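You operate a simulated robot arm through the tools that you are given. There is no shell and no other tool.

You are at the controls of a simulated robot arm. One attempt, no reset.

JOB
Fit the blue pad to the drum segment.
Fine: worn pad in the red tray, latch shut over the new one.

Only the result counts: the job must be done as asked and must still hold three seconds after the hand-in. Knocking over, shifting, dropping, spilling or breaking anything else fails it.

ROBOT AND FRAMES
A 7-joint arm with a two-finger parallel gripper, fixed in place. Base frame: the origin is at the foot of the arm, x ahead of it, y to its left, z up. Readings come in cm, rad, newtons and seconds.
With the tool pointing down near the work surface it reaches from about 38 to 80 cm from the base axis. Its first joint turns from -2.496 to 2.496 rad. Payload 3 kg.
The tool frame sits at the grasp point between the pads (the TCP): z along the fingers, y along the line on which they close. The tips reach 3 cm beyond it. The gripper opens to 11 cm. The fingers are 2 cm wide and 1 cm thick; the gripper's body (4.8 by 11.2 cm) begins 5.5 cm behind the TCP.
Orientation is that of the tool frame in the base frame, as a unit quaternion [x, y, z, w]. With the fingers straight down and closing along the base's y, the tool's x points along the base's -x, its y along +y and its z along -z.

CONTROLS
- The arm moves only by the tool apply_moves. Its argument "steps" is a list of rows, each a list of 6 numbers: the shift along the base's x, y, z in units of 150 mm (1.0 is 150 mm), then the turn, a rotation vector about the base's x, y, z in units of 120 degrees (1.0 is 120 degrees). In form: [[tx, ty, tz, ax, ay, az], ...]. A call has 1 to 20 rows; each row is the pose to reach, as a shift and turn from the pose commanded when the call began. "jaw" is the finger opening in cm, from 0 to 11, set as the call begins (left out, the last holds). A call with a number of a shift or a turn outside -1 to 1 is refused whole. Each row takes 0.2 s and may step no farther than 5 cm and 0.15 rad from the row before; otherwise, or with a gripper value out of range, the whole call is refused. Where a pose cannot be reached the arm comes as near as it can. A force on the tool above 50 N (or 10 N above the force at the start of the call, whichever is more), or a blocked arm, ends the call early, and 0.2 s more pass. The fingers move at their own pace (about 15.3 cm/s each) and stop on an object; they squeeze with about 26 N. The grip force told is the motor's: it shows also when the fingers shut on nothing. Time passes only in rows, and 0.2 s behind the last, so rows that repeat a pose let the fingers close. The reply holds the time, the measured pose of the TCP, the force on the tool along the base axes, the opening and the grip force, in the units named above and with some noise, with the torque about the TCP (base axes, N m) and any sound that the robot's microphone picked up, and new pictures: "views" is both (left out), scene, wrist or none.
- Cameras (640 x 400 px; columns grow to the right, rows downward): "scene" is fixed at [39.29, 65.11, 147.92]; the picture's right is [-0.99, -0.13, 0.00], its down [-0.07, 0.48, -0.87] and it looks along [0.12, -0.86, -0.49] (base axes); focal length 314 px, centre (320, 200). "wrist" rides on the gripper at [7.2, 1.7, -10.3] in the tool frame; the picture's right is [-0.23, 0.97, 0.00], its down [-0.76, -0.18, -0.62] and it looks along [-0.61, -0.14, 0.78] (tool axes); focal length 222 px, centre (320, 200). There is no depth. A picture from a camera that has moved, and an enlarged one, comes with that camera's place and axes in the base frame and with its lens. The place of the scene camera against the robot may be out by one fixed shift of up to 2.5 cm in any direction.
- move_column(by): slides the trunk up (or, below 0, down) by that many cm; the arm rides with it, the base frame stays. It gives what a move gives, with no picture.
- inspect(camera, box): a new picture of the part [left, top, right, bottom] of that camera's present view, enlarged. The clock stands still meanwhile.
- hand_in(): hands the job in; it is judged then, once.

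Places have to be worked out from the pictures, the camera data and where the tool is seen. Open the gripper and draw the arm clear of the work before you hand the job in, unless the task says otherwise.

The tools are called after "Request:" as name(argument=value, ...) on one line, values as JSON. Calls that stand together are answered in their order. apply_moves: Moves the arm, as the interface text tells. Its arguments: {"type":"object","properties":{"steps":{"type":"array"},"jaw":{"type":"number"},"views":{"type":"string","enum":["both","scene","wrist","none"]}},"required":["steps"]} The other tools are called the same way: move_column (by) slides the trunk up or down; inspect (camera, box) takes an enlarged picture of a part of a camera's view; hand_in () hands the job in.

At the start:

```text
time_s: 0.0
ee_pos: [44.21, 12.09, 116.88]
ee_rot: [-0.001, 1.0, -0.001, 0.0]
ft_force: [0.2, 0.7, -0.6]
torque: [0.01, -0.02, 0.0]
opening: 11.0
finger_force: 0.1
trunk travel left (down, up): [-40.0, 9.0]
```

scene: 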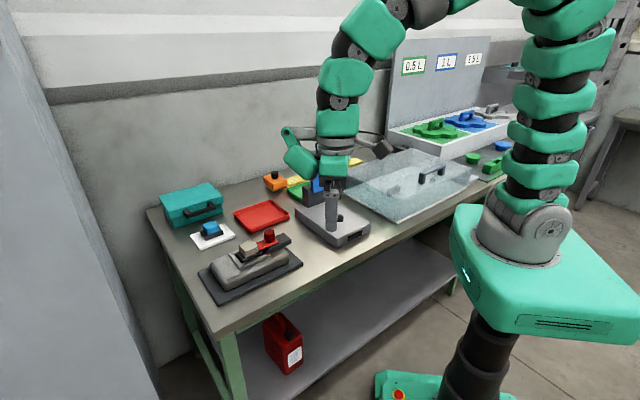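
wrist: 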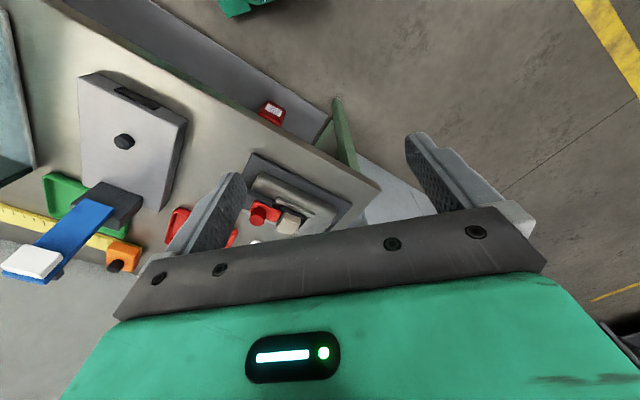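

The pictures show a fixture with a red part on a dark base plate, a red tray, and a blue pad on a white card. I'll enlarge these areas before planning.

Request:
inspect(camera="scene", box=[180, 170, 320, 310])

Request:
inspect(camera="scene", box=[140, 120, 400, 310])

Request:
inspect(camera="wrist", box=[160, 120, 400, 270])

```text
2.86 times, centred on (250, 240) of scene
camera zoom: at [39.29, 65.11, 147.92], right [-0.99, -0.13, 0.0], down [-0.07, 0.48, -0.87], along [0.12, -0.86, -0.49], focal length 898 px, centre (520, 86)
```

zoom: 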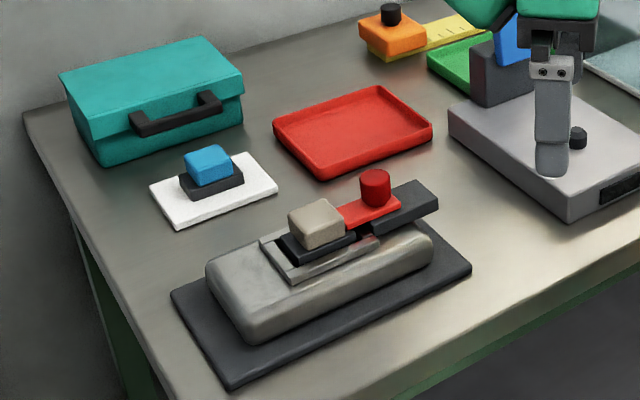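

```text
2.11 times, centred on (270, 215) of scene
camera zoom: at [39.29, 65.11, 147.92], right [-0.99, -0.13, 0.0], down [-0.07, 0.48, -0.87], along [0.12, -0.86, -0.49], focal length 662 px, centre (425, 168)
```

zoom: 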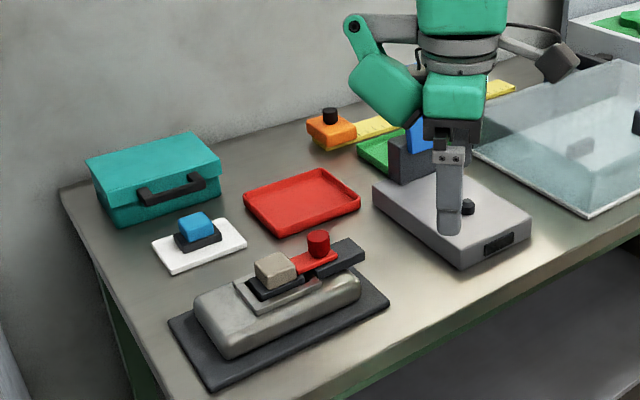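

```text
2.67 times, centred on (280, 195) of wrist
camera zoom: at [37.08, 13.71, 127.26], right [0.23, 0.97, 0.0], down [0.76, -0.18, 0.62], along [0.61, -0.14, -0.78], focal length 592 px, centre (427, 213)
```

zoom: 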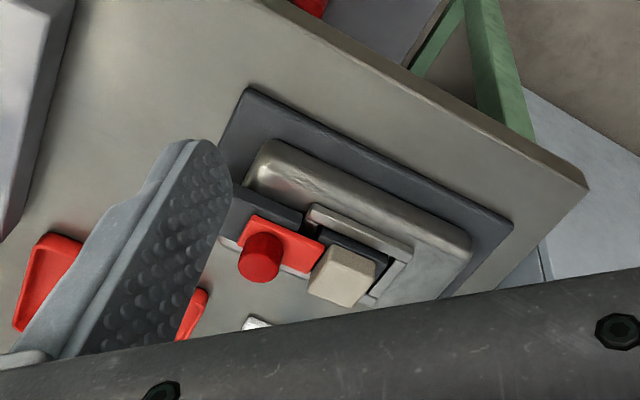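

By triangulation the red knob is near (63.5, -5, 95.5) and the table top is around z≈90. The fixture is turned about 45° in the base frame. I'll move the wrist camera to a nearer view of it.

Request:
apply_moves(steps=[[0.147, -0.15, -0.1, 0, 0, 0], [0.293, -0.3, -0.2, 0, 0, 0], [0.44, -0.45, -0.3, 0, 0, 0], [0.587, -0.6, -0.4, 0, 0, 0], [0.587, -0.6, -0.4, 0, 0, 0]])

```text
time_s: 1.2
ee_pos: [53.29, 3.11, 111.02]
ee_rot: [-0.001, 1.0, 0.0, 0.0]
ft_force: [0.6, -0.3, -0.5]
torque: [-0.01, 0.02, 0.0]
opening: 11.0
finger_force: 0.0
trunk travel left (down, up): [-40.0, 9.0]
camera wrist: at [46.04, 4.81, 121.29], right [0.23, 0.97, 0.0], down [0.76, -0.18, 0.62], along [0.61, -0.14, -0.78], focal length 222 px, centre (320, 200)
```

scene: 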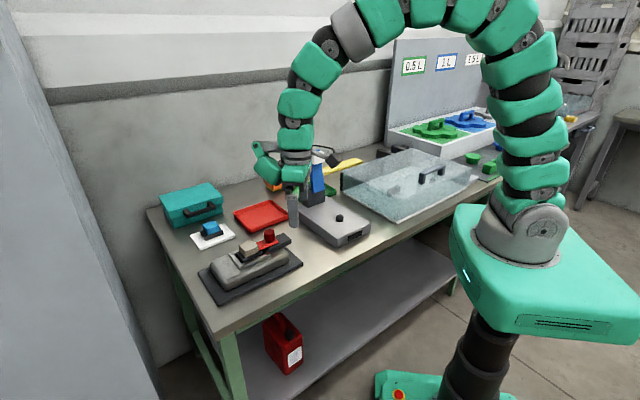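
wrist: 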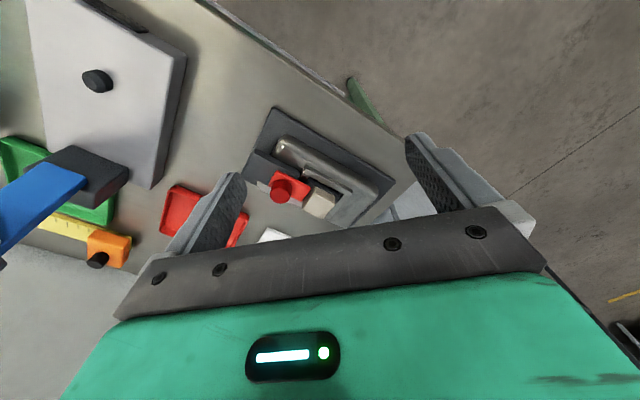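

The knob triangulates to about (62, -4, 96), which agrees with the first estimate. I'll enlarge the fixture in this view.

Request:
inspect(camera="wrist", box=[230, 95, 410, 245])

Request:
inspect(camera="scene", box=[190, 210, 310, 310])

```text
2.67 times, centred on (320, 170) of wrist
camera zoom: at [46.04, 4.81, 121.29], right [0.23, 0.97, 0.0], down [0.76, -0.18, 0.62], along [0.61, -0.14, -0.78], focal length 592 px, centre (320, 280)
```

zoom: 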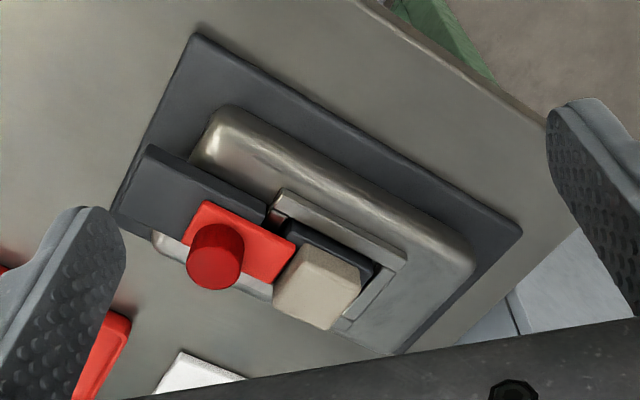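

```text
4.00 times, centred on (250, 260) of scene
camera zoom: at [39.29, 65.11, 147.92], right [-0.99, -0.13, 0.0], down [-0.07, 0.48, -0.87], along [0.12, -0.86, -0.49], focal length 1258 px, centre (600, -40)
```

zoom: 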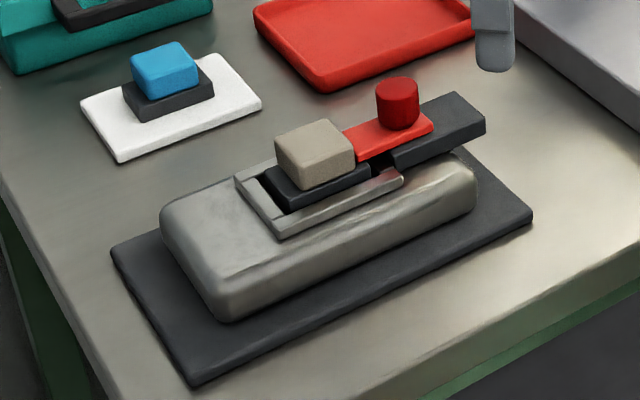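

The latch looks like a red slide with a knob, running along the fixture's long axis on a dark bar. I'll yaw the tool 45° to line up with the fixture and view it from the latch end.

Request:
apply_moves(steps=[[0.023, -0.1, -0.033, 0, 0, 0.0625], [0.047, -0.2, -0.067, 0, 0, 0.125], [0.07, -0.3, -0.1, 0, 0, 0.1875], [0.093, -0.4, -0.133, 0, 0, 0.25], [0.117, -0.5, -0.167, 0, 0, 0.3125], [0.14, -0.6, -0.2, 0, 0, 0.375], [0.14, -0.6, -0.2, 0, 0, 0.375]], views="wrist")

```text
time_s: 2.8
ee_pos: [55.21, -5.94, 107.87]
ee_rot: [-0.383, 0.924, 0.0, 0.0]
ft_force: [0.1, 0.8, 0.8]
torque: [-0.01, 0.05, -0.02]
opening: 11.0
finger_force: 0.0
trunk travel left (down, up): [-40.0, 9.0]
camera wrist: at [48.89, -9.92, 118.31], right [-0.53, 0.85, 0.0], down [0.66, 0.41, 0.62], along [0.53, 0.33, -0.78], focal length 222 px, centre (320, 200)
```

wrist: 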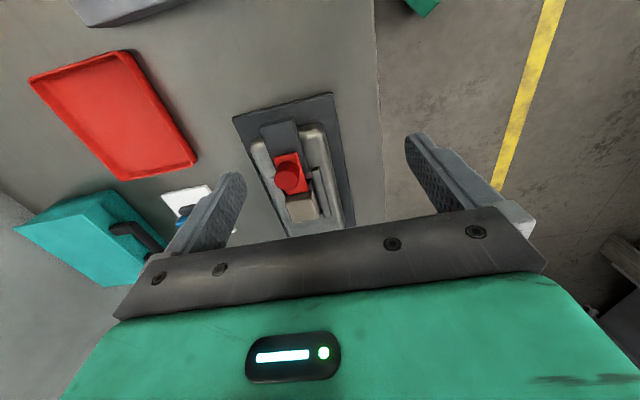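

Request:
inspect(camera="wrist", box=[220, 80, 370, 240])

Request:
inspect(camera="wrist", box=[0, 30, 260, 290])

```text
2.50 times, centred on (295, 160) of wrist
camera zoom: at [48.89, -9.92, 118.31], right [-0.53, 0.85, 0.0], down [0.66, 0.41, 0.62], along [0.53, 0.33, -0.78], focal length 555 px, centre (382, 300)
```

zoom: 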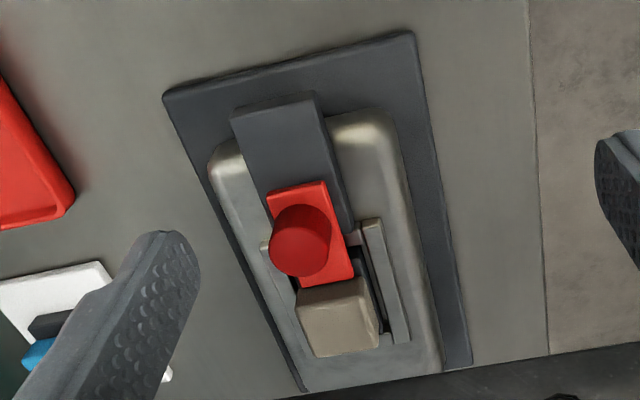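

```text
1.54 times, centred on (130, 160) of wrist
camera zoom: at [48.89, -9.92, 118.31], right [-0.53, 0.85, 0.0], down [0.66, 0.41, 0.62], along [0.53, 0.33, -0.78], focal length 342 px, centre (612, 262)
```

zoom: 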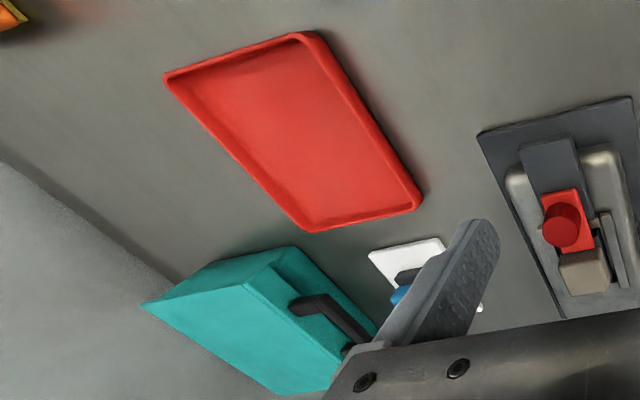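

Two wrist views put the base plate top at z≈85, the knob top at about (64.2, -5.4, 94.5), and the fixture yaw at about 45°. The blue pad is far out, around (87, -13). I'll move over the knob for a close look at the latch.

Request:
apply_moves(steps=[[0.153, -0.036, -0.153, 0, 0, 0], [0.307, -0.071, -0.307, 0, 0, 0], [0.46, -0.107, -0.46, 0, 0, 0], [0.46, -0.107, -0.46, 0, 0, 0]])

```text
time_s: 3.8
ee_pos: [62.21, -7.43, 101.07]
ee_rot: [-0.383, 0.924, -0.001, 0.0]
ft_force: [0.0, 0.1, -0.8]
torque: [0.0, 0.02, -0.05]
opening: 10.99
finger_force: 0.1
trunk travel left (down, up): [-40.0, 9.0]
camera wrist: at [55.9, -11.38, 111.43], right [-0.53, 0.85, 0.0], down [0.66, 0.41, 0.62], along [0.53, 0.33, -0.78], focal length 222 px, centre (320, 200)
```

scene: 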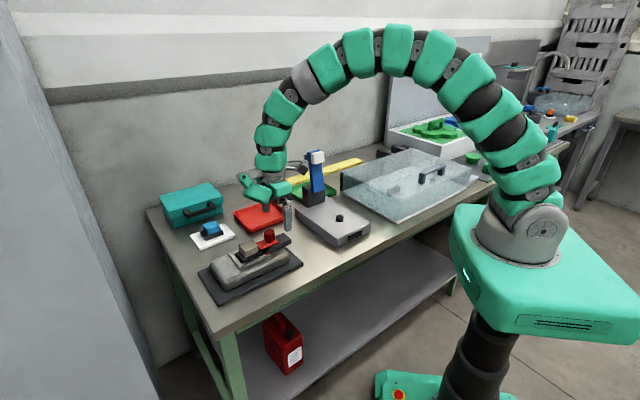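
wrist: 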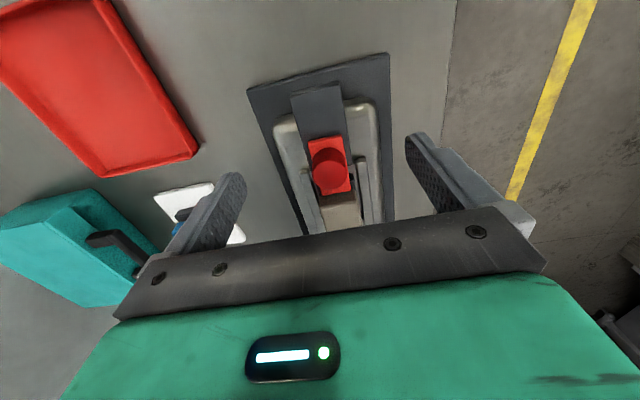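

Request:
inspect(camera="wrist", box=[240, 40, 420, 235])

Request:
inspect(camera="scene", box=[225, 215, 305, 275])

```text
2.05 times, centred on (330, 138) of wrist
camera zoom: at [55.9, -11.38, 111.43], right [-0.53, 0.85, 0.0], down [0.66, 0.41, 0.62], along [0.53, 0.33, -0.78], focal length 456 px, centre (300, 328)
```

zoom: 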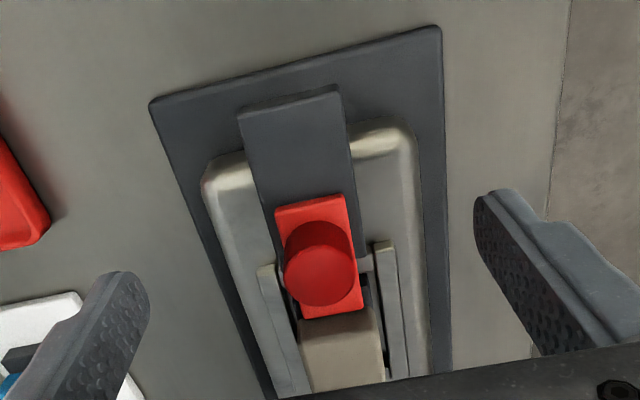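

```text
6.67 times, centred on (265, 245) of scene
camera zoom: at [39.29, 65.11, 147.92], right [-0.99, -0.13, 0.0], down [-0.07, 0.48, -0.87], along [0.12, -0.86, -0.49], focal length 2097 px, centre (687, -100)
```

zoom: 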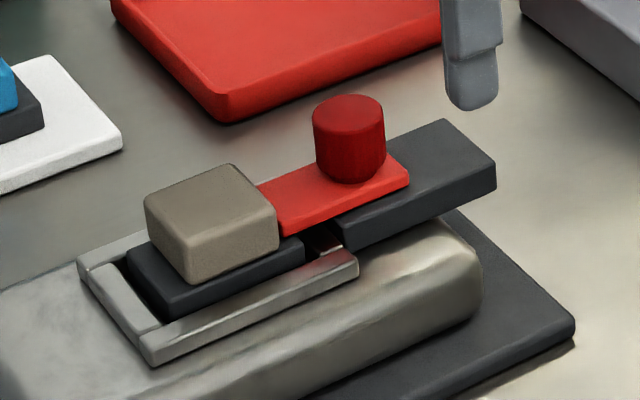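

The enlargements make it clear: the red plate with the knob slides along the dark bar in -u, away from the pad. It currently covers the near edge of the pad's backing. I'll bring the fingers around the knob at (63.7, -5.5), with the tips still above the plate.

Request:
apply_moves(steps=[[0.113, 0.133, 0, 0, 0, 0], [0.113, 0.133, -0.12, 0, 0, 0], [0.113, 0.133, -0.233, 0, 0, 0], [0.113, 0.133, -0.233, 0, 0, 0]])

```text
time_s: 4.8
ee_pos: [63.78, -5.49, 97.62]
ee_rot: [-0.382, 0.924, 0.001, -0.001]
ft_force: [0.7, 0.0, -0.8]
torque: [-0.02, -0.05, 0.02]
opening: 10.99
finger_force: 0.1
trunk travel left (down, up): [-40.0, 9.0]
camera wrist: at [57.52, -9.51, 107.98], right [-0.53, 0.85, 0.0], down [0.66, 0.41, 0.62], along [0.53, 0.33, -0.78], focal length 222 px, centre (320, 200)
```

scene: 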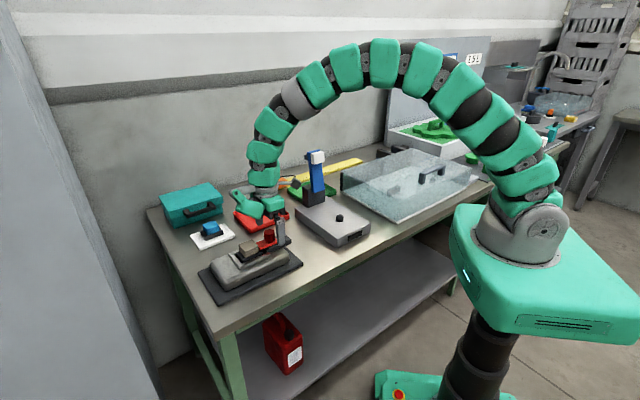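
wrist: 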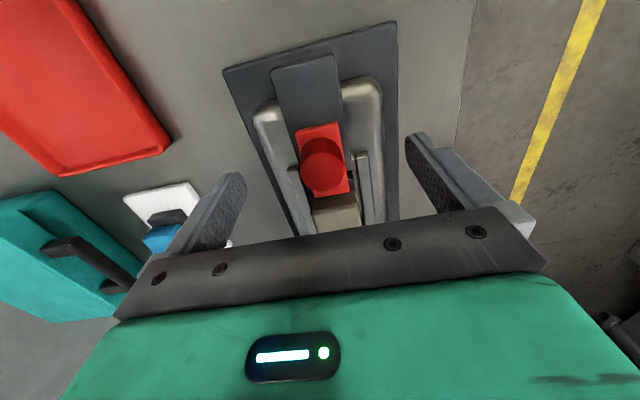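

Request:
inspect(camera="scene", box=[215, 190, 315, 270])

Request:
inspect(camera="wrist", box=[200, 90, 440, 250])

```text
5.00 times, centred on (265, 230) of scene
camera zoom: at [39.29, 65.11, 147.92], right [-0.99, -0.13, 0.0], down [-0.07, 0.48, -0.87], along [0.12, -0.86, -0.49], focal length 1572 px, centre (595, 50)
```

zoom: 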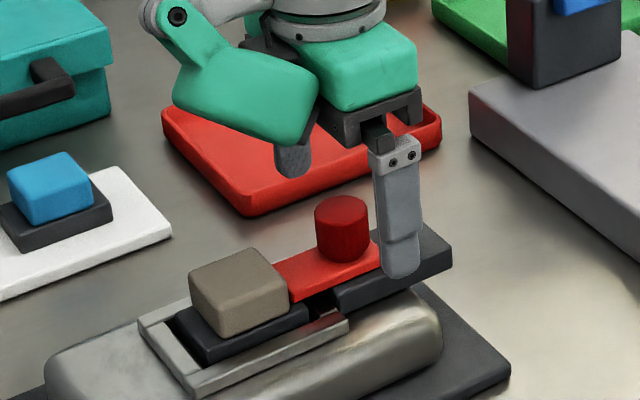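

```text
2.50 times, centred on (320, 170) of wrist
camera zoom: at [57.52, -9.51, 107.98], right [-0.53, 0.85, 0.0], down [0.66, 0.41, 0.62], along [0.53, 0.33, -0.78], focal length 555 px, centre (320, 275)
```

zoom: 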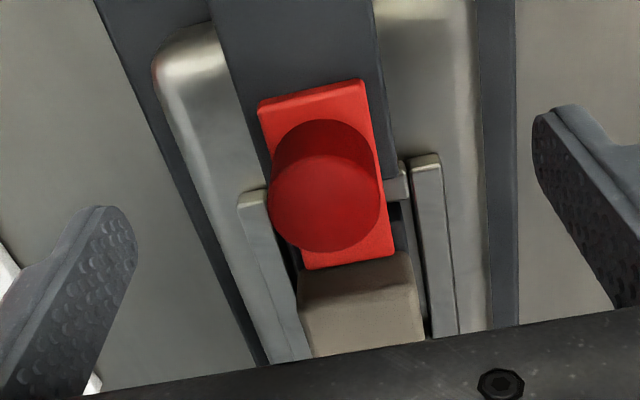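

The tool is centred over the knob at (63.8, -5.45), and the tips are about mid-height on it. I'll lower 0.8 cm and close.

Request:
apply_moves(steps=[[0, 0, -0.027, 0, 0, 0], [0, 0, -0.053, 0, 0, 0], [0, 0, -0.053, 0, 0, 0]], views="none")

Request:
apply_moves(steps=[[0, 0, 0, 0, 0, 0], [0, 0, 0, 0, 0, 0], [0, 0, 0, 0, 0, 0]], jaw=0)

```text
time_s: 5.6
ee_pos: [63.66, -5.49, 96.74]
ee_rot: [-0.383, 0.924, 0.0, -0.001]
ft_force: [-0.7, 0.3, -0.8]
torque: [-0.01, -0.01, 0.0]
opening: 11.03
finger_force: 0.1
trunk travel left (down, up): [-40.0, 9.0]
```

```text
time_s: 6.4
ee_pos: [63.71, -5.49, 96.65]
ee_rot: [-0.383, 0.924, 0.0, 0.0]
ft_force: [-3.5, 3.4, -1.9]
torque: [-0.11, -0.29, 0.06]
opening: 2.92
finger_force: 45.1
trunk travel left (down, up): [-40.0, 9.0]
camera wrist: at [57.47, -9.49, 107.11], right [-0.53, 0.85, 0.0], down [0.66, 0.41, 0.62], along [0.53, 0.33, -0.78], focal length 222 px, centre (320, 200)
```

scene: 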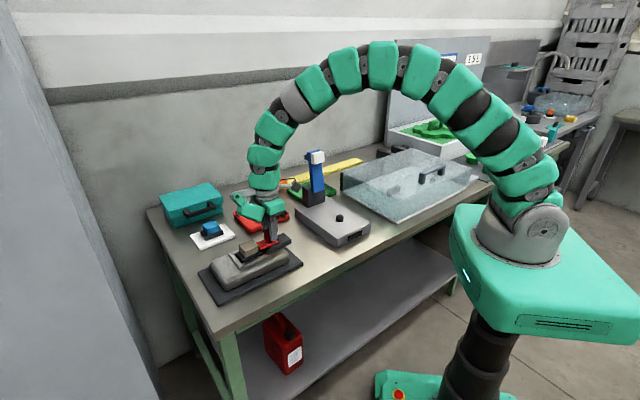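
wrist: 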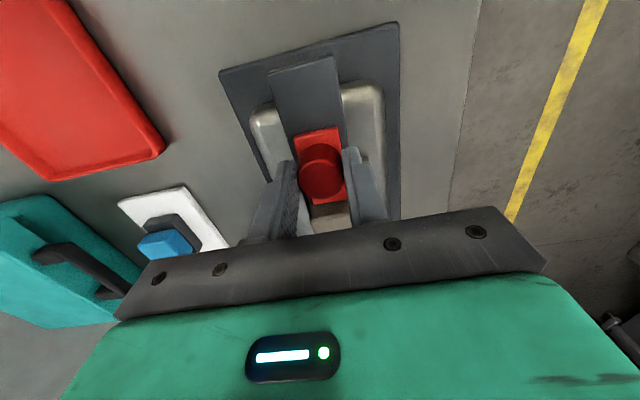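

The knob is gripped at 2.92 cm opening. I'll pull gently 1.5 cm along -u and watch the forces.

Request:
apply_moves(steps=[[-0.0236, -0.0236, 0, 0, 0, 0], [-0.0472, -0.0472, 0, 0, 0, 0], [-0.0707, -0.0707, 0, 0, 0, 0]], views="wrist")

```text
time_s: 7.2
ee_pos: [62.64, -6.67, 96.73]
ee_rot: [-0.383, 0.924, 0.0, -0.001]
ft_force: [-1.7, 1.2, 9.3]
torque: [-0.13, 0.65, 0.22]
opening: 2.92
finger_force: 44.9
trunk travel left (down, up): [-40.0, 9.0]
camera wrist: at [56.36, -10.61, 107.11], right [-0.53, 0.85, 0.0], down [0.66, 0.41, 0.62], along [0.53, 0.33, -0.78], focal length 222 px, centre (320, 200)
```

wrist: 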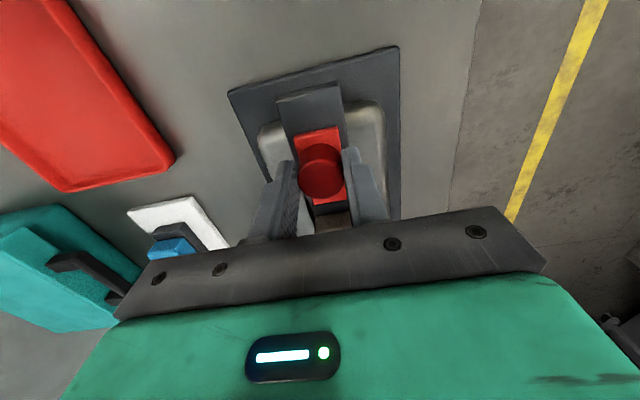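

The slide moves freely with little force. I'll pull another 1.5 cm.

Request:
apply_moves(steps=[[-0.0236, -0.0236, 0, 0, 0, 0], [-0.0472, -0.0472, 0, 0, 0, 0], [-0.0707, -0.0707, 0, 0, 0, 0]])

```text
time_s: 8.0
ee_pos: [61.62, -7.67, 96.69]
ee_rot: [-0.383, 0.924, 0.0, -0.001]
ft_force: [-0.9, 1.4, -3.9]
torque: [0.49, -1.12, 0.03]
opening: 2.94
finger_force: 45.0
trunk travel left (down, up): [-40.0, 9.0]
camera wrist: at [55.36, -11.62, 107.11], right [-0.53, 0.85, 0.0], down [0.67, 0.41, 0.62], along [0.53, 0.33, -0.78], focal length 222 px, centre (320, 200)
```

scene: 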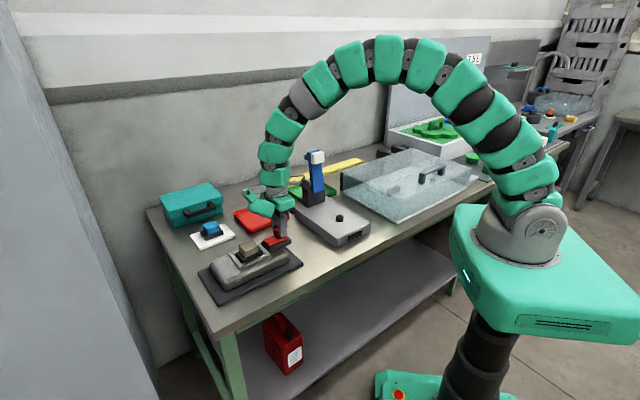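
wrist: 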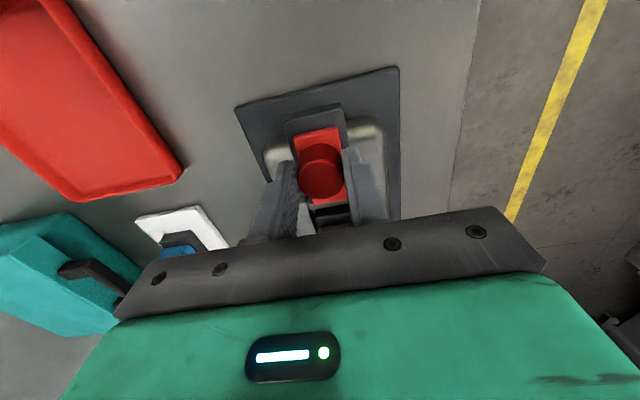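

Request:
inspect(camera="scene", box=[215, 200, 315, 280])

Request:
inspect(camera="wrist", box=[220, 50, 420, 250])

```text
5.00 times, centred on (265, 240) of scene
camera zoom: at [39.29, 65.11, 147.92], right [-0.99, -0.13, 0.0], down [-0.07, 0.48, -0.87], along [0.12, -0.86, -0.49], focal length 1572 px, centre (595, 0)
```

zoom: 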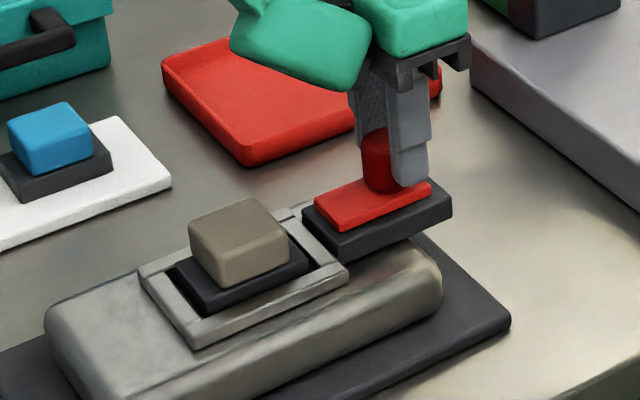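

```text
2.00 times, centred on (320, 150) of wrist
camera zoom: at [55.36, -11.62, 107.11], right [-0.53, 0.85, 0.0], down [0.67, 0.41, 0.62], along [0.53, 0.33, -0.78], focal length 444 px, centre (320, 300)
```

zoom: 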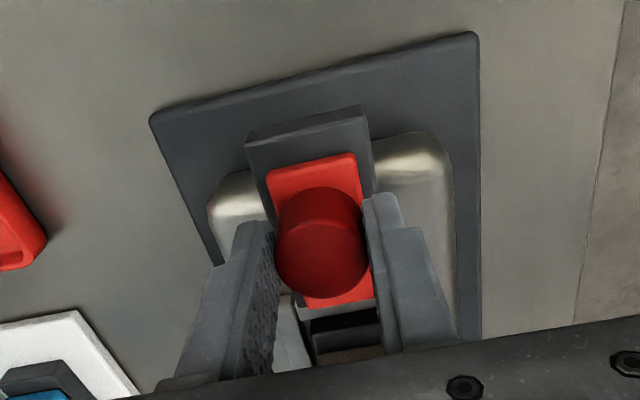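

The pocket is a four-walled recess and the slide is now almost clear of it. I'll pull another 0.8 cm for margin.

Request:
apply_moves(steps=[[-0.0189, -0.0189, 0, 0, 0, 0], [-0.0377, -0.0377, 0, 0, 0, 0]], views="none")

```text
time_s: 8.6
ee_pos: [61.35, -7.9, 96.85]
ee_rot: [-0.384, 0.923, 0.0, 0.0]
ft_force: [13.7, 28.2, -5.3]
torque: [0.44, -0.8, 0.02]
opening: 2.94
finger_force: 44.8
trunk travel left (down, up): [-40.0, 9.0]
```

The latch has reached its stop at about 3.3 cm travel. I'll ease back to unload the force, then release and rise.

Request:
apply_moves(steps=[[0.02, 0.02, 0, 0, 0, 0], [0.02, 0.02, 0, 0, 0, 0]], views="none")

Request:
apply_moves(steps=[[0, 0, 0, 0, 0, 0], [0, 0, 0, 0, 0, 0], [0, 0, 0.2, 0, 0, 0], [0, 0, 0.4, 0, 0, 0], [0, 0, 0.4, 0, 0, 0]], jaw=8)

```text
time_s: 9.2
ee_pos: [61.31, -7.95, 96.71]
ee_rot: [-0.383, 0.924, 0.001, -0.002]
ft_force: [-6.7, 6.8, -6.0]
torque: [-0.46, 0.28, -0.18]
opening: 2.95
finger_force: 45.1
trunk travel left (down, up): [-40.0, 9.0]
```

```text
time_s: 10.4
ee_pos: [61.33, -7.95, 102.59]
ee_rot: [-0.382, 0.924, 0.001, 0.001]
ft_force: [0.1, 0.2, 0.4]
torque: [-0.03, -0.01, 0.01]
opening: 8.0
finger_force: 0.1
trunk travel left (down, up): [-40.0, 9.0]
camera wrist: at [55.12, -11.96, 113.04], right [-0.53, 0.85, 0.0], down [0.66, 0.41, 0.62], along [0.53, 0.33, -0.78], focal length 222 px, centre (320, 200)
```

scene: 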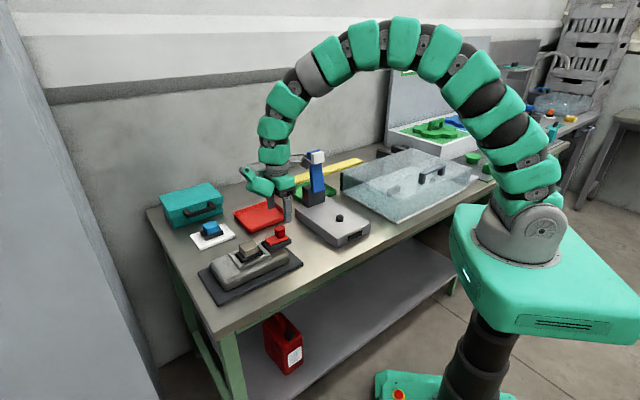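
wrist: 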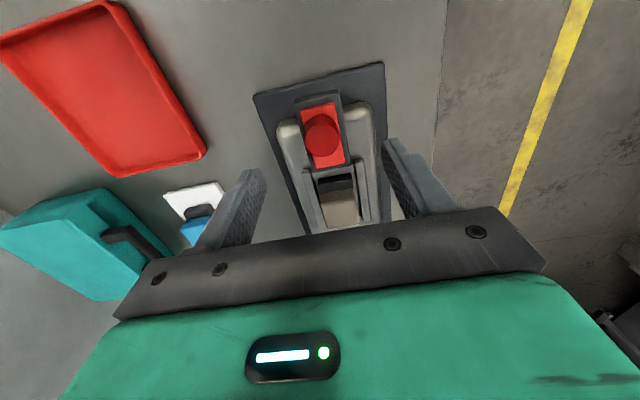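

The latch stays open and the beige block is fully exposed. I'll move about 4 cm along +u at height for a close look at it.

Request:
apply_moves(steps=[[0.19, 0.19, 0, 0, 0, 0], [0.25, 0.25, 0, 0, 0, 0], [0.25, 0.25, 0, 0, 0, 0]], jaw=11)

Request:
inspect(camera="wrist", box=[230, 70, 430, 240])

Request:
inspect(camera="scene", box=[200, 200, 300, 280])

```text
time_s: 11.2
ee_pos: [65.08, -4.15, 102.54]
ee_rot: [-0.383, 0.924, -0.001, 0.0]
ft_force: [1.1, 0.3, -0.2]
torque: [0.02, 0.03, 0.0]
opening: 11.01
finger_force: 0.0
trunk travel left (down, up): [-40.0, 9.0]
camera wrist: at [58.87, -8.11, 113.03], right [-0.53, 0.85, 0.0], down [0.66, 0.41, 0.62], along [0.53, 0.33, -0.78], focal length 222 px, centre (320, 200)
```

scene: 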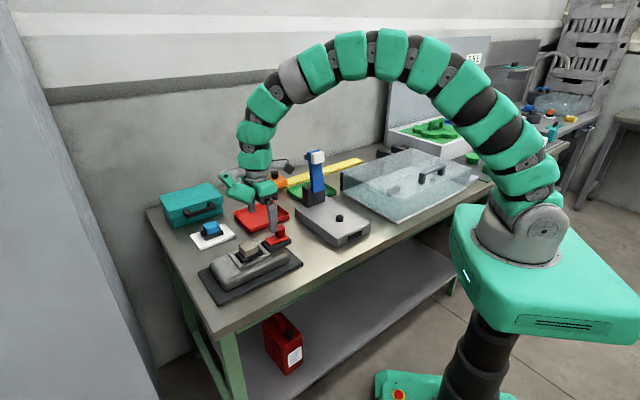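
wrist: 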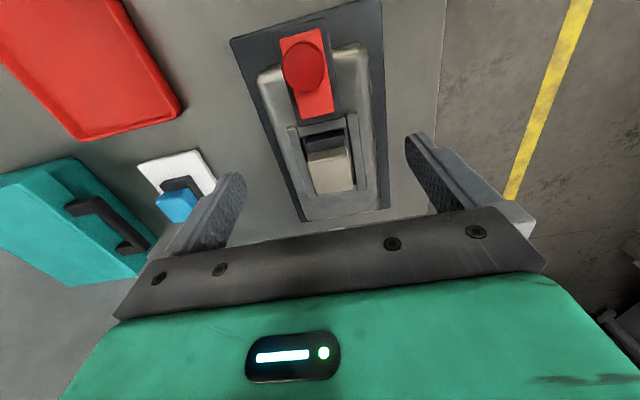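

```text
2.35 times, centred on (330, 155) of wrist
camera zoom: at [58.87, -8.11, 113.03], right [-0.53, 0.85, 0.0], down [0.66, 0.41, 0.62], along [0.53, 0.33, -0.78], focal length 523 px, centre (296, 306)
```

zoom: 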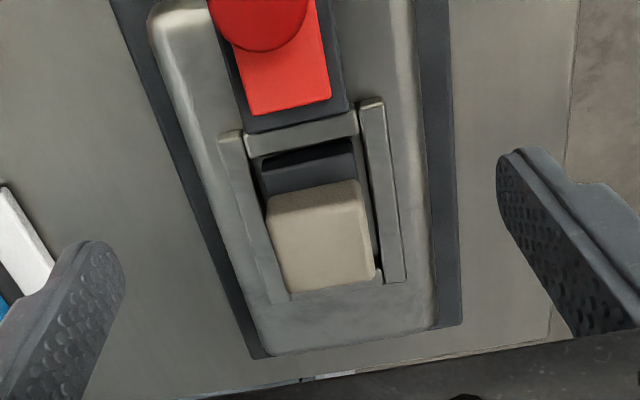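

```text
5.00 times, centred on (250, 240) of scene
camera zoom: at [39.29, 65.11, 147.92], right [-0.99, -0.13, 0.0], down [-0.07, 0.48, -0.87], along [0.12, -0.86, -0.49], focal length 1572 px, centre (670, 0)
```

zoom: 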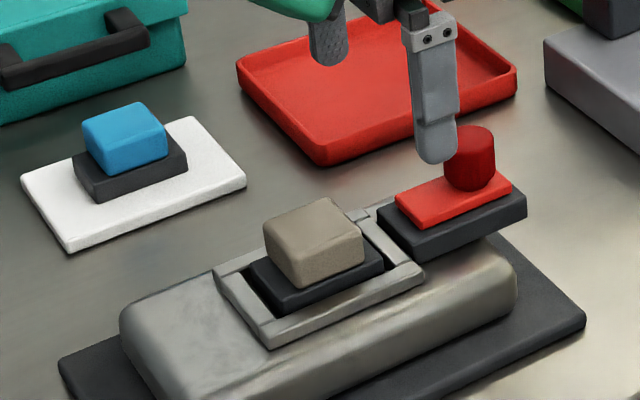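

The block's top face is about 5.0 × 3.9 cm, centred near (68.45, -0.85), with its top at z≈93.2. I'll go above it with the tips just over the top to verify.

Request:
apply_moves(steps=[[0.226, 0.219, 0, 0, 0, 0], [0.226, 0.219, -0.19, 0, 0, 0], [0.226, 0.219, -0.38, 0, 0, 0], [0.226, 0.219, -0.38, 0, 0, 0]])

Request:
inspect(camera="wrist", box=[230, 70, 430, 240])

Request:
inspect(camera="scene", box=[200, 200, 300, 280])

```text
time_s: 12.2
ee_pos: [68.56, -0.96, 96.91]
ee_rot: [-0.383, 0.924, 0.0, 0.0]
ft_force: [-0.8, -0.1, 1.3]
torque: [-0.03, 0.05, -0.02]
opening: 10.99
finger_force: 0.0
trunk travel left (down, up): [-40.0, 9.0]
camera wrist: at [62.34, -4.86, 107.28], right [-0.53, 0.85, 0.0], down [0.66, 0.41, 0.62], along [0.53, 0.33, -0.78], focal length 222 px, centre (320, 200)
```

scene: 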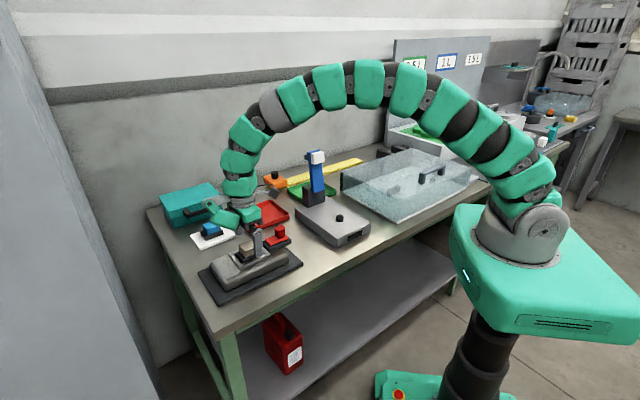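
wrist: 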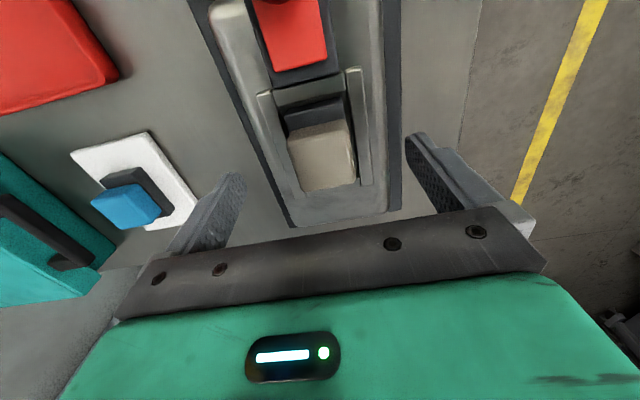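

```text
2.35 times, centred on (330, 155) of wrist
camera zoom: at [62.34, -4.86, 107.28], right [-0.53, 0.85, 0.0], down [0.66, 0.41, 0.62], along [0.53, 0.33, -0.78], focal length 523 px, centre (296, 306)
```

zoom: 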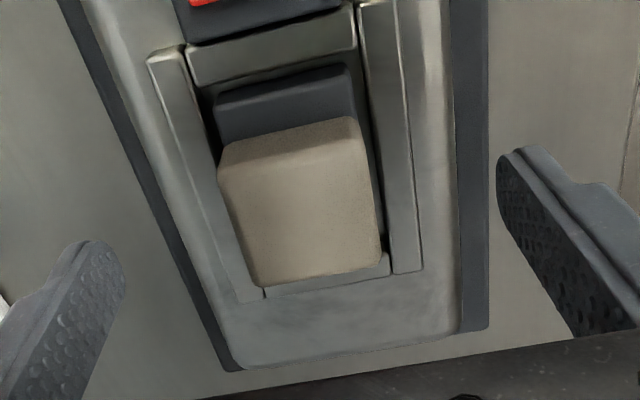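

```text
5.00 times, centred on (250, 240) of scene
camera zoom: at [39.29, 65.11, 147.92], right [-0.99, -0.13, 0.0], down [-0.07, 0.48, -0.87], along [0.12, -0.86, -0.49], focal length 1572 px, centre (670, 0)
```

zoom: 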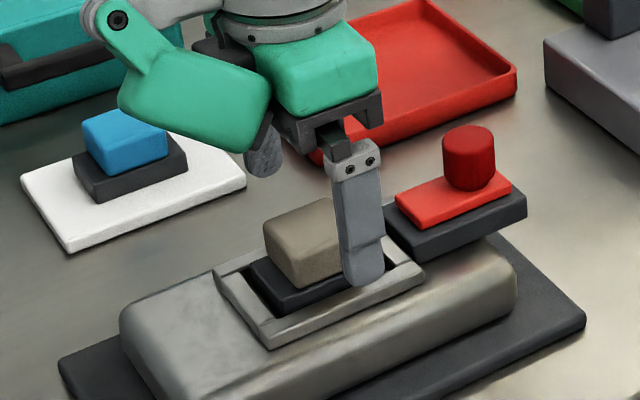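

The yaw matches the fixture and the block centre refines to about (68.5, -0.7). I'll lower so the tips are just above the backing, then close.

Request:
apply_moves(steps=[[0.005, 0.012, -0.06, 0, 0, 0], [0.005, 0.012, -0.12, 0, 0, 0], [0.005, 0.012, -0.16, 0, 0, 0], [0.005, 0.012, -0.16, 0, 0, 0]], views="none")

Request:
inspect(camera="scene", box=[200, 200, 300, 280])

```text
time_s: 13.2
ee_pos: [68.7, -0.61, 94.56]
ee_rot: [-0.383, 0.924, 0.0, 0.0]
ft_force: [0.3, 0.3, -0.4]
torque: [-0.02, 0.01, -0.03]
opening: 11.0
finger_force: 0.1
trunk travel left (down, up): [-40.0, 9.0]
```

```text
5.00 times, centred on (250, 240) of scene
camera zoom: at [39.29, 65.11, 147.92], right [-0.99, -0.13, 0.0], down [-0.07, 0.48, -0.87], along [0.12, -0.86, -0.49], focal length 1572 px, centre (670, 0)
```

zoom: 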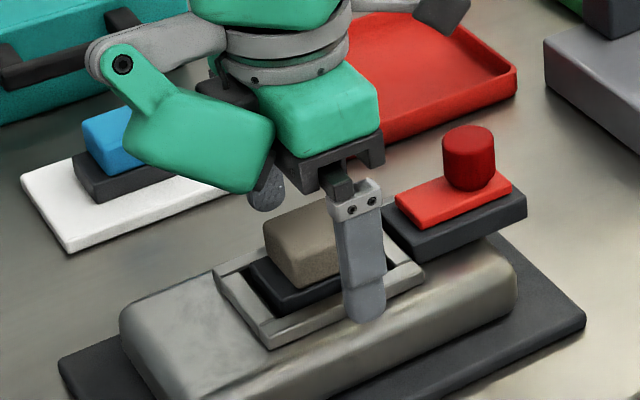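

There's no contact on the way down. Closing on the block now.

Request:
apply_moves(steps=[[0, 0, 0, 0, 0, 0], [0, 0, 0, 0, 0, 0], [0, 0, 0, 0, 0, 0]], jaw=0)

Request:
inspect(camera="scene", box=[200, 200, 300, 280])

```text
time_s: 14.0
ee_pos: [68.63, -0.64, 94.63]
ee_rot: [-0.383, 0.924, 0.0, 0.0]
ft_force: [-0.3, -0.6, 0.1]
torque: [0.0, -0.01, 0.01]
opening: 4.11
finger_force: 25.7
trunk travel left (down, up): [-40.0, 9.0]
camera wrist: at [62.37, -4.61, 105.04], right [-0.53, 0.85, 0.0], down [0.66, 0.41, 0.62], along [0.53, 0.33, -0.78], focal length 222 px, centre (320, 200)
```

scene: 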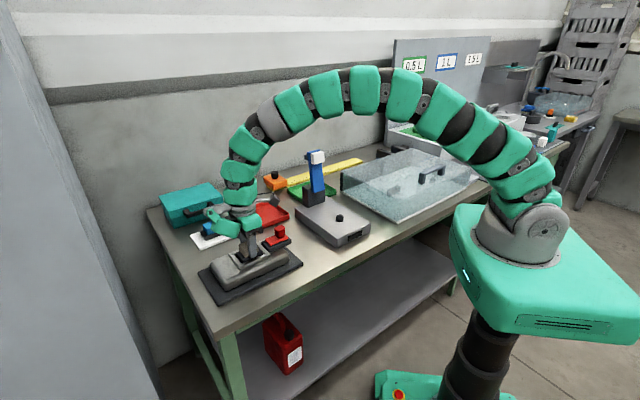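
wrist: 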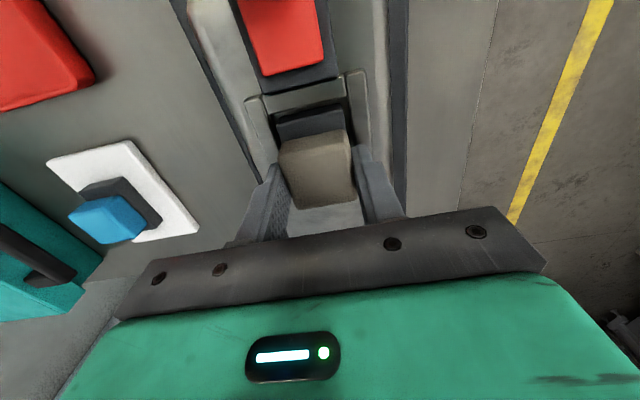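

```text
5.00 times, centred on (250, 240) of scene
camera zoom: at [39.29, 65.11, 147.92], right [-0.99, -0.13, 0.0], down [-0.07, 0.48, -0.87], along [0.12, -0.86, -0.49], focal length 1572 px, centre (670, 0)
```

zoom: 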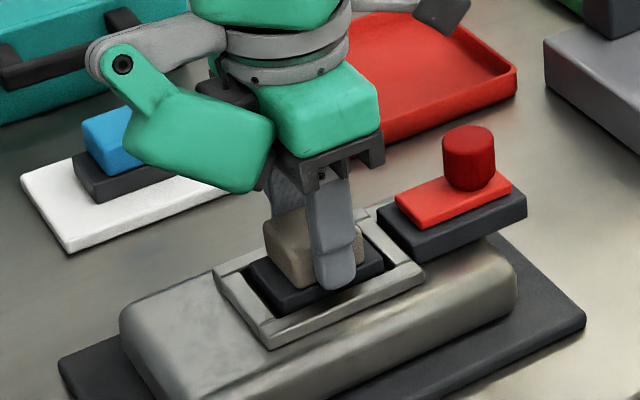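

The block is gripped at 4.11 cm with almost no side load, so it's well centred. I'll lift straight up.

Request:
apply_moves(steps=[[0, 0, 0.07, 0, 0, 0], [0, 0, 0.14, 0, 0, 0], [0, 0, 0.33, 0, 0, 0], [0, 0, 0.6, 0, 0, 0], [0, 0, 0.6, 0, 0, 0]])

Request:
inspect(camera="scene", box=[190, 180, 310, 280])

Request:
inspect(camera="wrist", box=[220, 60, 440, 240])

```text
time_s: 15.2
ee_pos: [68.44, -0.71, 103.58]
ee_rot: [-0.383, 0.924, 0.0, -0.001]
ft_force: [-0.2, 0.2, -0.7]
torque: [0.02, -0.02, -0.02]
opening: 4.15
finger_force: 25.4
trunk travel left (down, up): [-40.0, 9.0]
camera wrist: at [62.19, -4.63, 113.92], right [-0.53, 0.85, 0.0], down [0.66, 0.41, 0.62], along [0.53, 0.33, -0.78], focal length 222 px, centre (320, 200)
```

scene: 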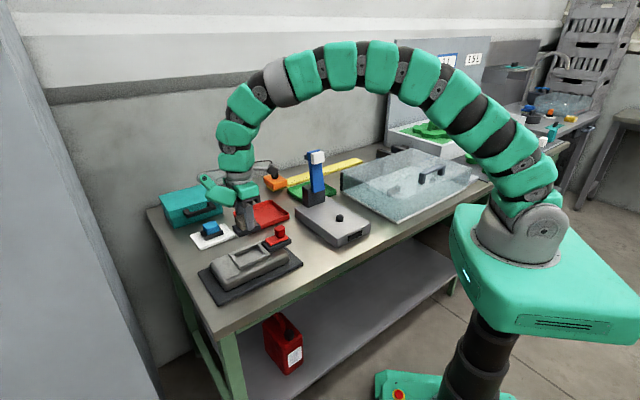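
wrist: 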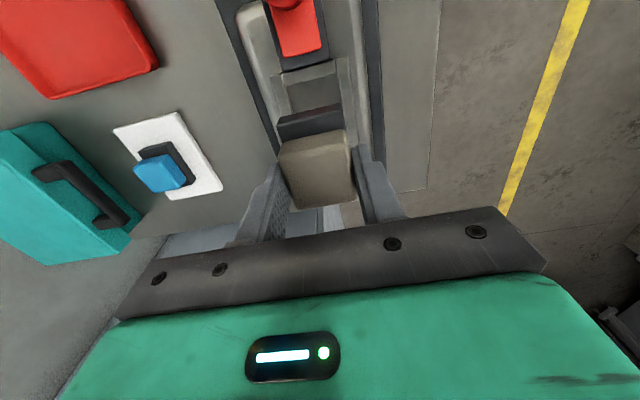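

```text
4.00 times, centred on (250, 230) of scene
camera zoom: at [39.29, 65.11, 147.92], right [-0.99, -0.13, 0.0], down [-0.07, 0.48, -0.87], along [0.12, -0.86, -0.49], focal length 1258 px, centre (600, 80)
```

zoom: 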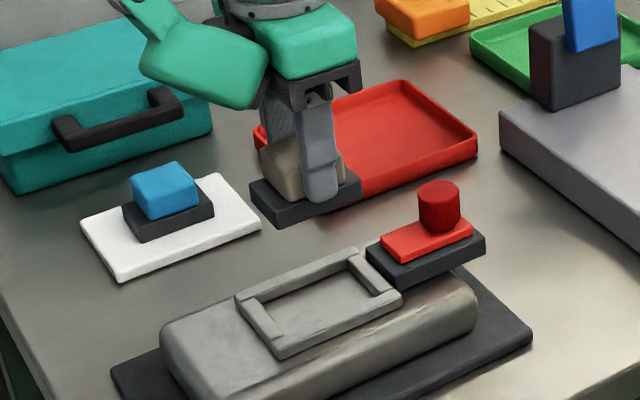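

```text
2.22 times, centred on (330, 150) of wrist
camera zoom: at [62.19, -4.63, 113.92], right [-0.53, 0.85, 0.0], down [0.66, 0.41, 0.62], along [0.53, 0.33, -0.78], focal length 494 px, centre (298, 311)
```

zoom: 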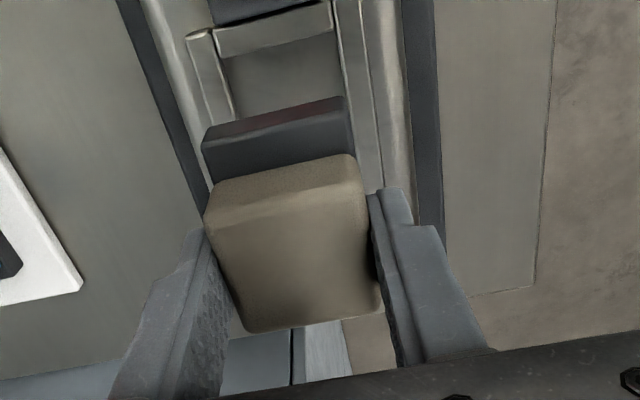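

The worn pad is lifted free with its backing. The tray centre works out to about (74.2, -27.8), so I'll carry the pad over at height to (72.8, -26.4).

Request:
apply_moves(steps=[[0.036, -0.214, 0, 0, 0, 0], [0.071, -0.429, 0, 0, 0, 0], [0.107, -0.643, 0, 0, 0, 0], [0.143, -0.857, 0, 0, 0, 0]], views="none")

Request:
apply_moves(steps=[[0.036, -0.214, 0, 0, 0, 0], [0.071, -0.429, 0, 0, 0, 0], [0.107, -0.643, 0, 0, 0, 0], [0.143, -0.857, 0, 0, 0, 0], [0.143, -0.857, -0.15, 0, 0, 0], [0.143, -0.857, -0.3, 0, 0, 0], [0.143, -0.857, -0.3, 0, 0, 0]])

Request:
inspect(camera="scene", box=[190, 170, 310, 270])

```text
time_s: 16.2
ee_pos: [70.8, -13.52, 103.32]
ee_rot: [-0.383, 0.924, 0.0, -0.002]
ft_force: [-1.0, -0.5, -0.9]
torque: [-0.07, -0.01, 0.05]
opening: 4.13
finger_force: 25.9
trunk travel left (down, up): [-40.0, 9.0]
```

```text
time_s: 17.8
ee_pos: [73.09, -26.31, 99.04]
ee_rot: [-0.383, 0.924, 0.0, -0.001]
ft_force: [-0.3, 0.4, -0.9]
torque: [0.02, -0.02, 0.0]
opening: 4.13
finger_force: 25.9
trunk travel left (down, up): [-40.0, 9.0]
camera wrist: at [66.76, -30.3, 109.41], right [-0.53, 0.85, 0.0], down [0.66, 0.41, 0.62], along [0.53, 0.33, -0.78], focal length 222 px, centre (320, 200)
```

scene: 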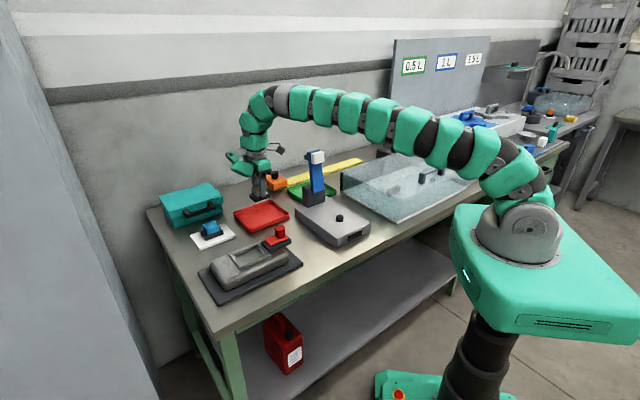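
wrist: 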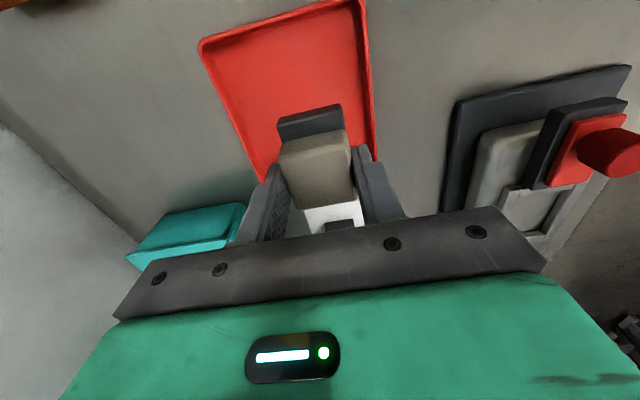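

```text
4.00 times, centred on (250, 220) of scene
camera zoom: at [39.29, 65.11, 147.92], right [-0.99, -0.13, 0.0], down [-0.07, 0.48, -0.87], along [0.12, -0.86, -0.49], focal length 1258 px, centre (600, 120)
```

zoom: 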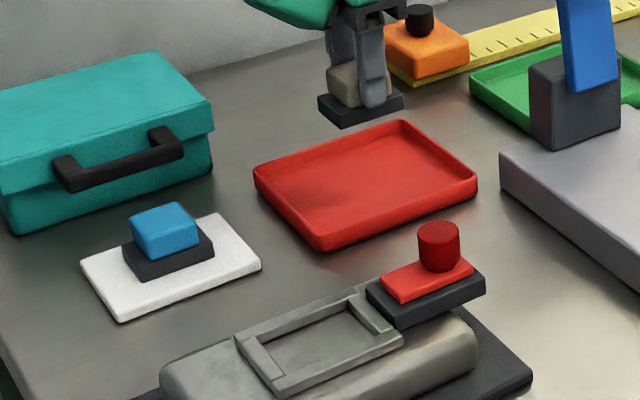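

In the (s, w) frame aligned with the fixture, the tray spans s 25–40 and w 65–79. The pad is at s 33.1, w 70.3, so it will land well inside. I'll lower to just above the tray floor.

Request:
apply_moves(steps=[[0, 0, -0.2, 0, 0, 0], [0, 0, -0.4, 0, 0, 0], [0, 0, -0.48, 0, 0, 0], [0, 0, -0.48, 0, 0, 0]], views="wrist")

Request:
inspect(camera="scene", box=[220, 180, 310, 240])

```text
time_s: 18.8
ee_pos: [72.98, -26.26, 91.98]
ee_rot: [-0.384, 0.923, 0.0, 0.0]
ft_force: [0.2, 0.5, -1.1]
torque: [0.0, 0.02, 0.0]
opening: 4.11
finger_force: 26.3
trunk travel left (down, up): [-40.0, 9.0]
camera wrist: at [66.73, -30.34, 102.28], right [-0.53, 0.85, 0.0], down [0.66, 0.41, 0.62], along [0.53, 0.33, -0.78], focal length 222 px, centre (320, 200)
```

wrist: 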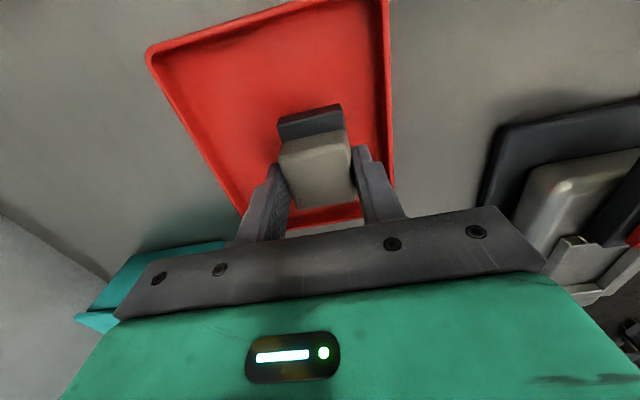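

```text
6.67 times, centred on (265, 210) of scene
camera zoom: at [39.29, 65.11, 147.92], right [-0.99, -0.13, 0.0], down [-0.07, 0.48, -0.87], along [0.12, -0.86, -0.49], focal length 2097 px, centre (687, 133)
```

zoom: 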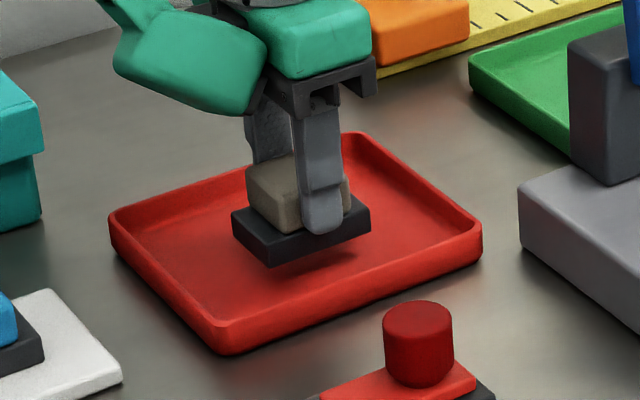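

The pad is over the tray, about 1–2 cm above the floor. I'll lower in small increments and watch the vertical force.

Request:
apply_moves(steps=[[0, 0, -0.033, 0, 0, 0], [0, 0, -0.067, 0, 0, 0]], views="none")

Request:
inspect(camera="scene", box=[220, 180, 310, 240])

```text
time_s: 19.4
ee_pos: [73.08, -26.48, 90.85]
ee_rot: [-0.384, 0.923, 0.0, 0.0]
ft_force: [-0.4, 0.1, -2.5]
torque: [0.02, -0.03, 0.03]
opening: 4.14
finger_force: 25.8
trunk travel left (down, up): [-40.0, 9.0]
```

```text
6.67 times, centred on (265, 210) of scene
camera zoom: at [39.29, 65.11, 147.92], right [-0.99, -0.13, 0.0], down [-0.07, 0.48, -0.87], along [0.12, -0.86, -0.49], focal length 2097 px, centre (687, 133)
```

zoom: 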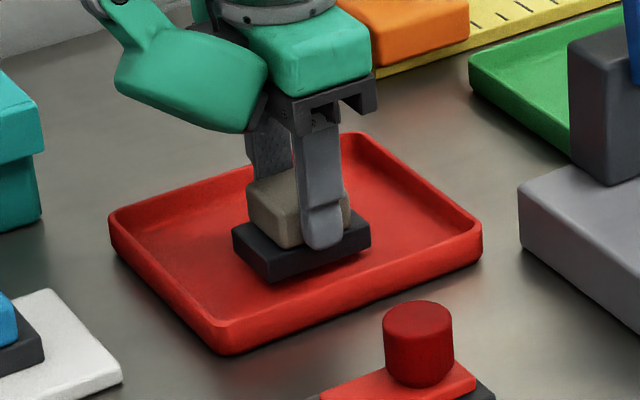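

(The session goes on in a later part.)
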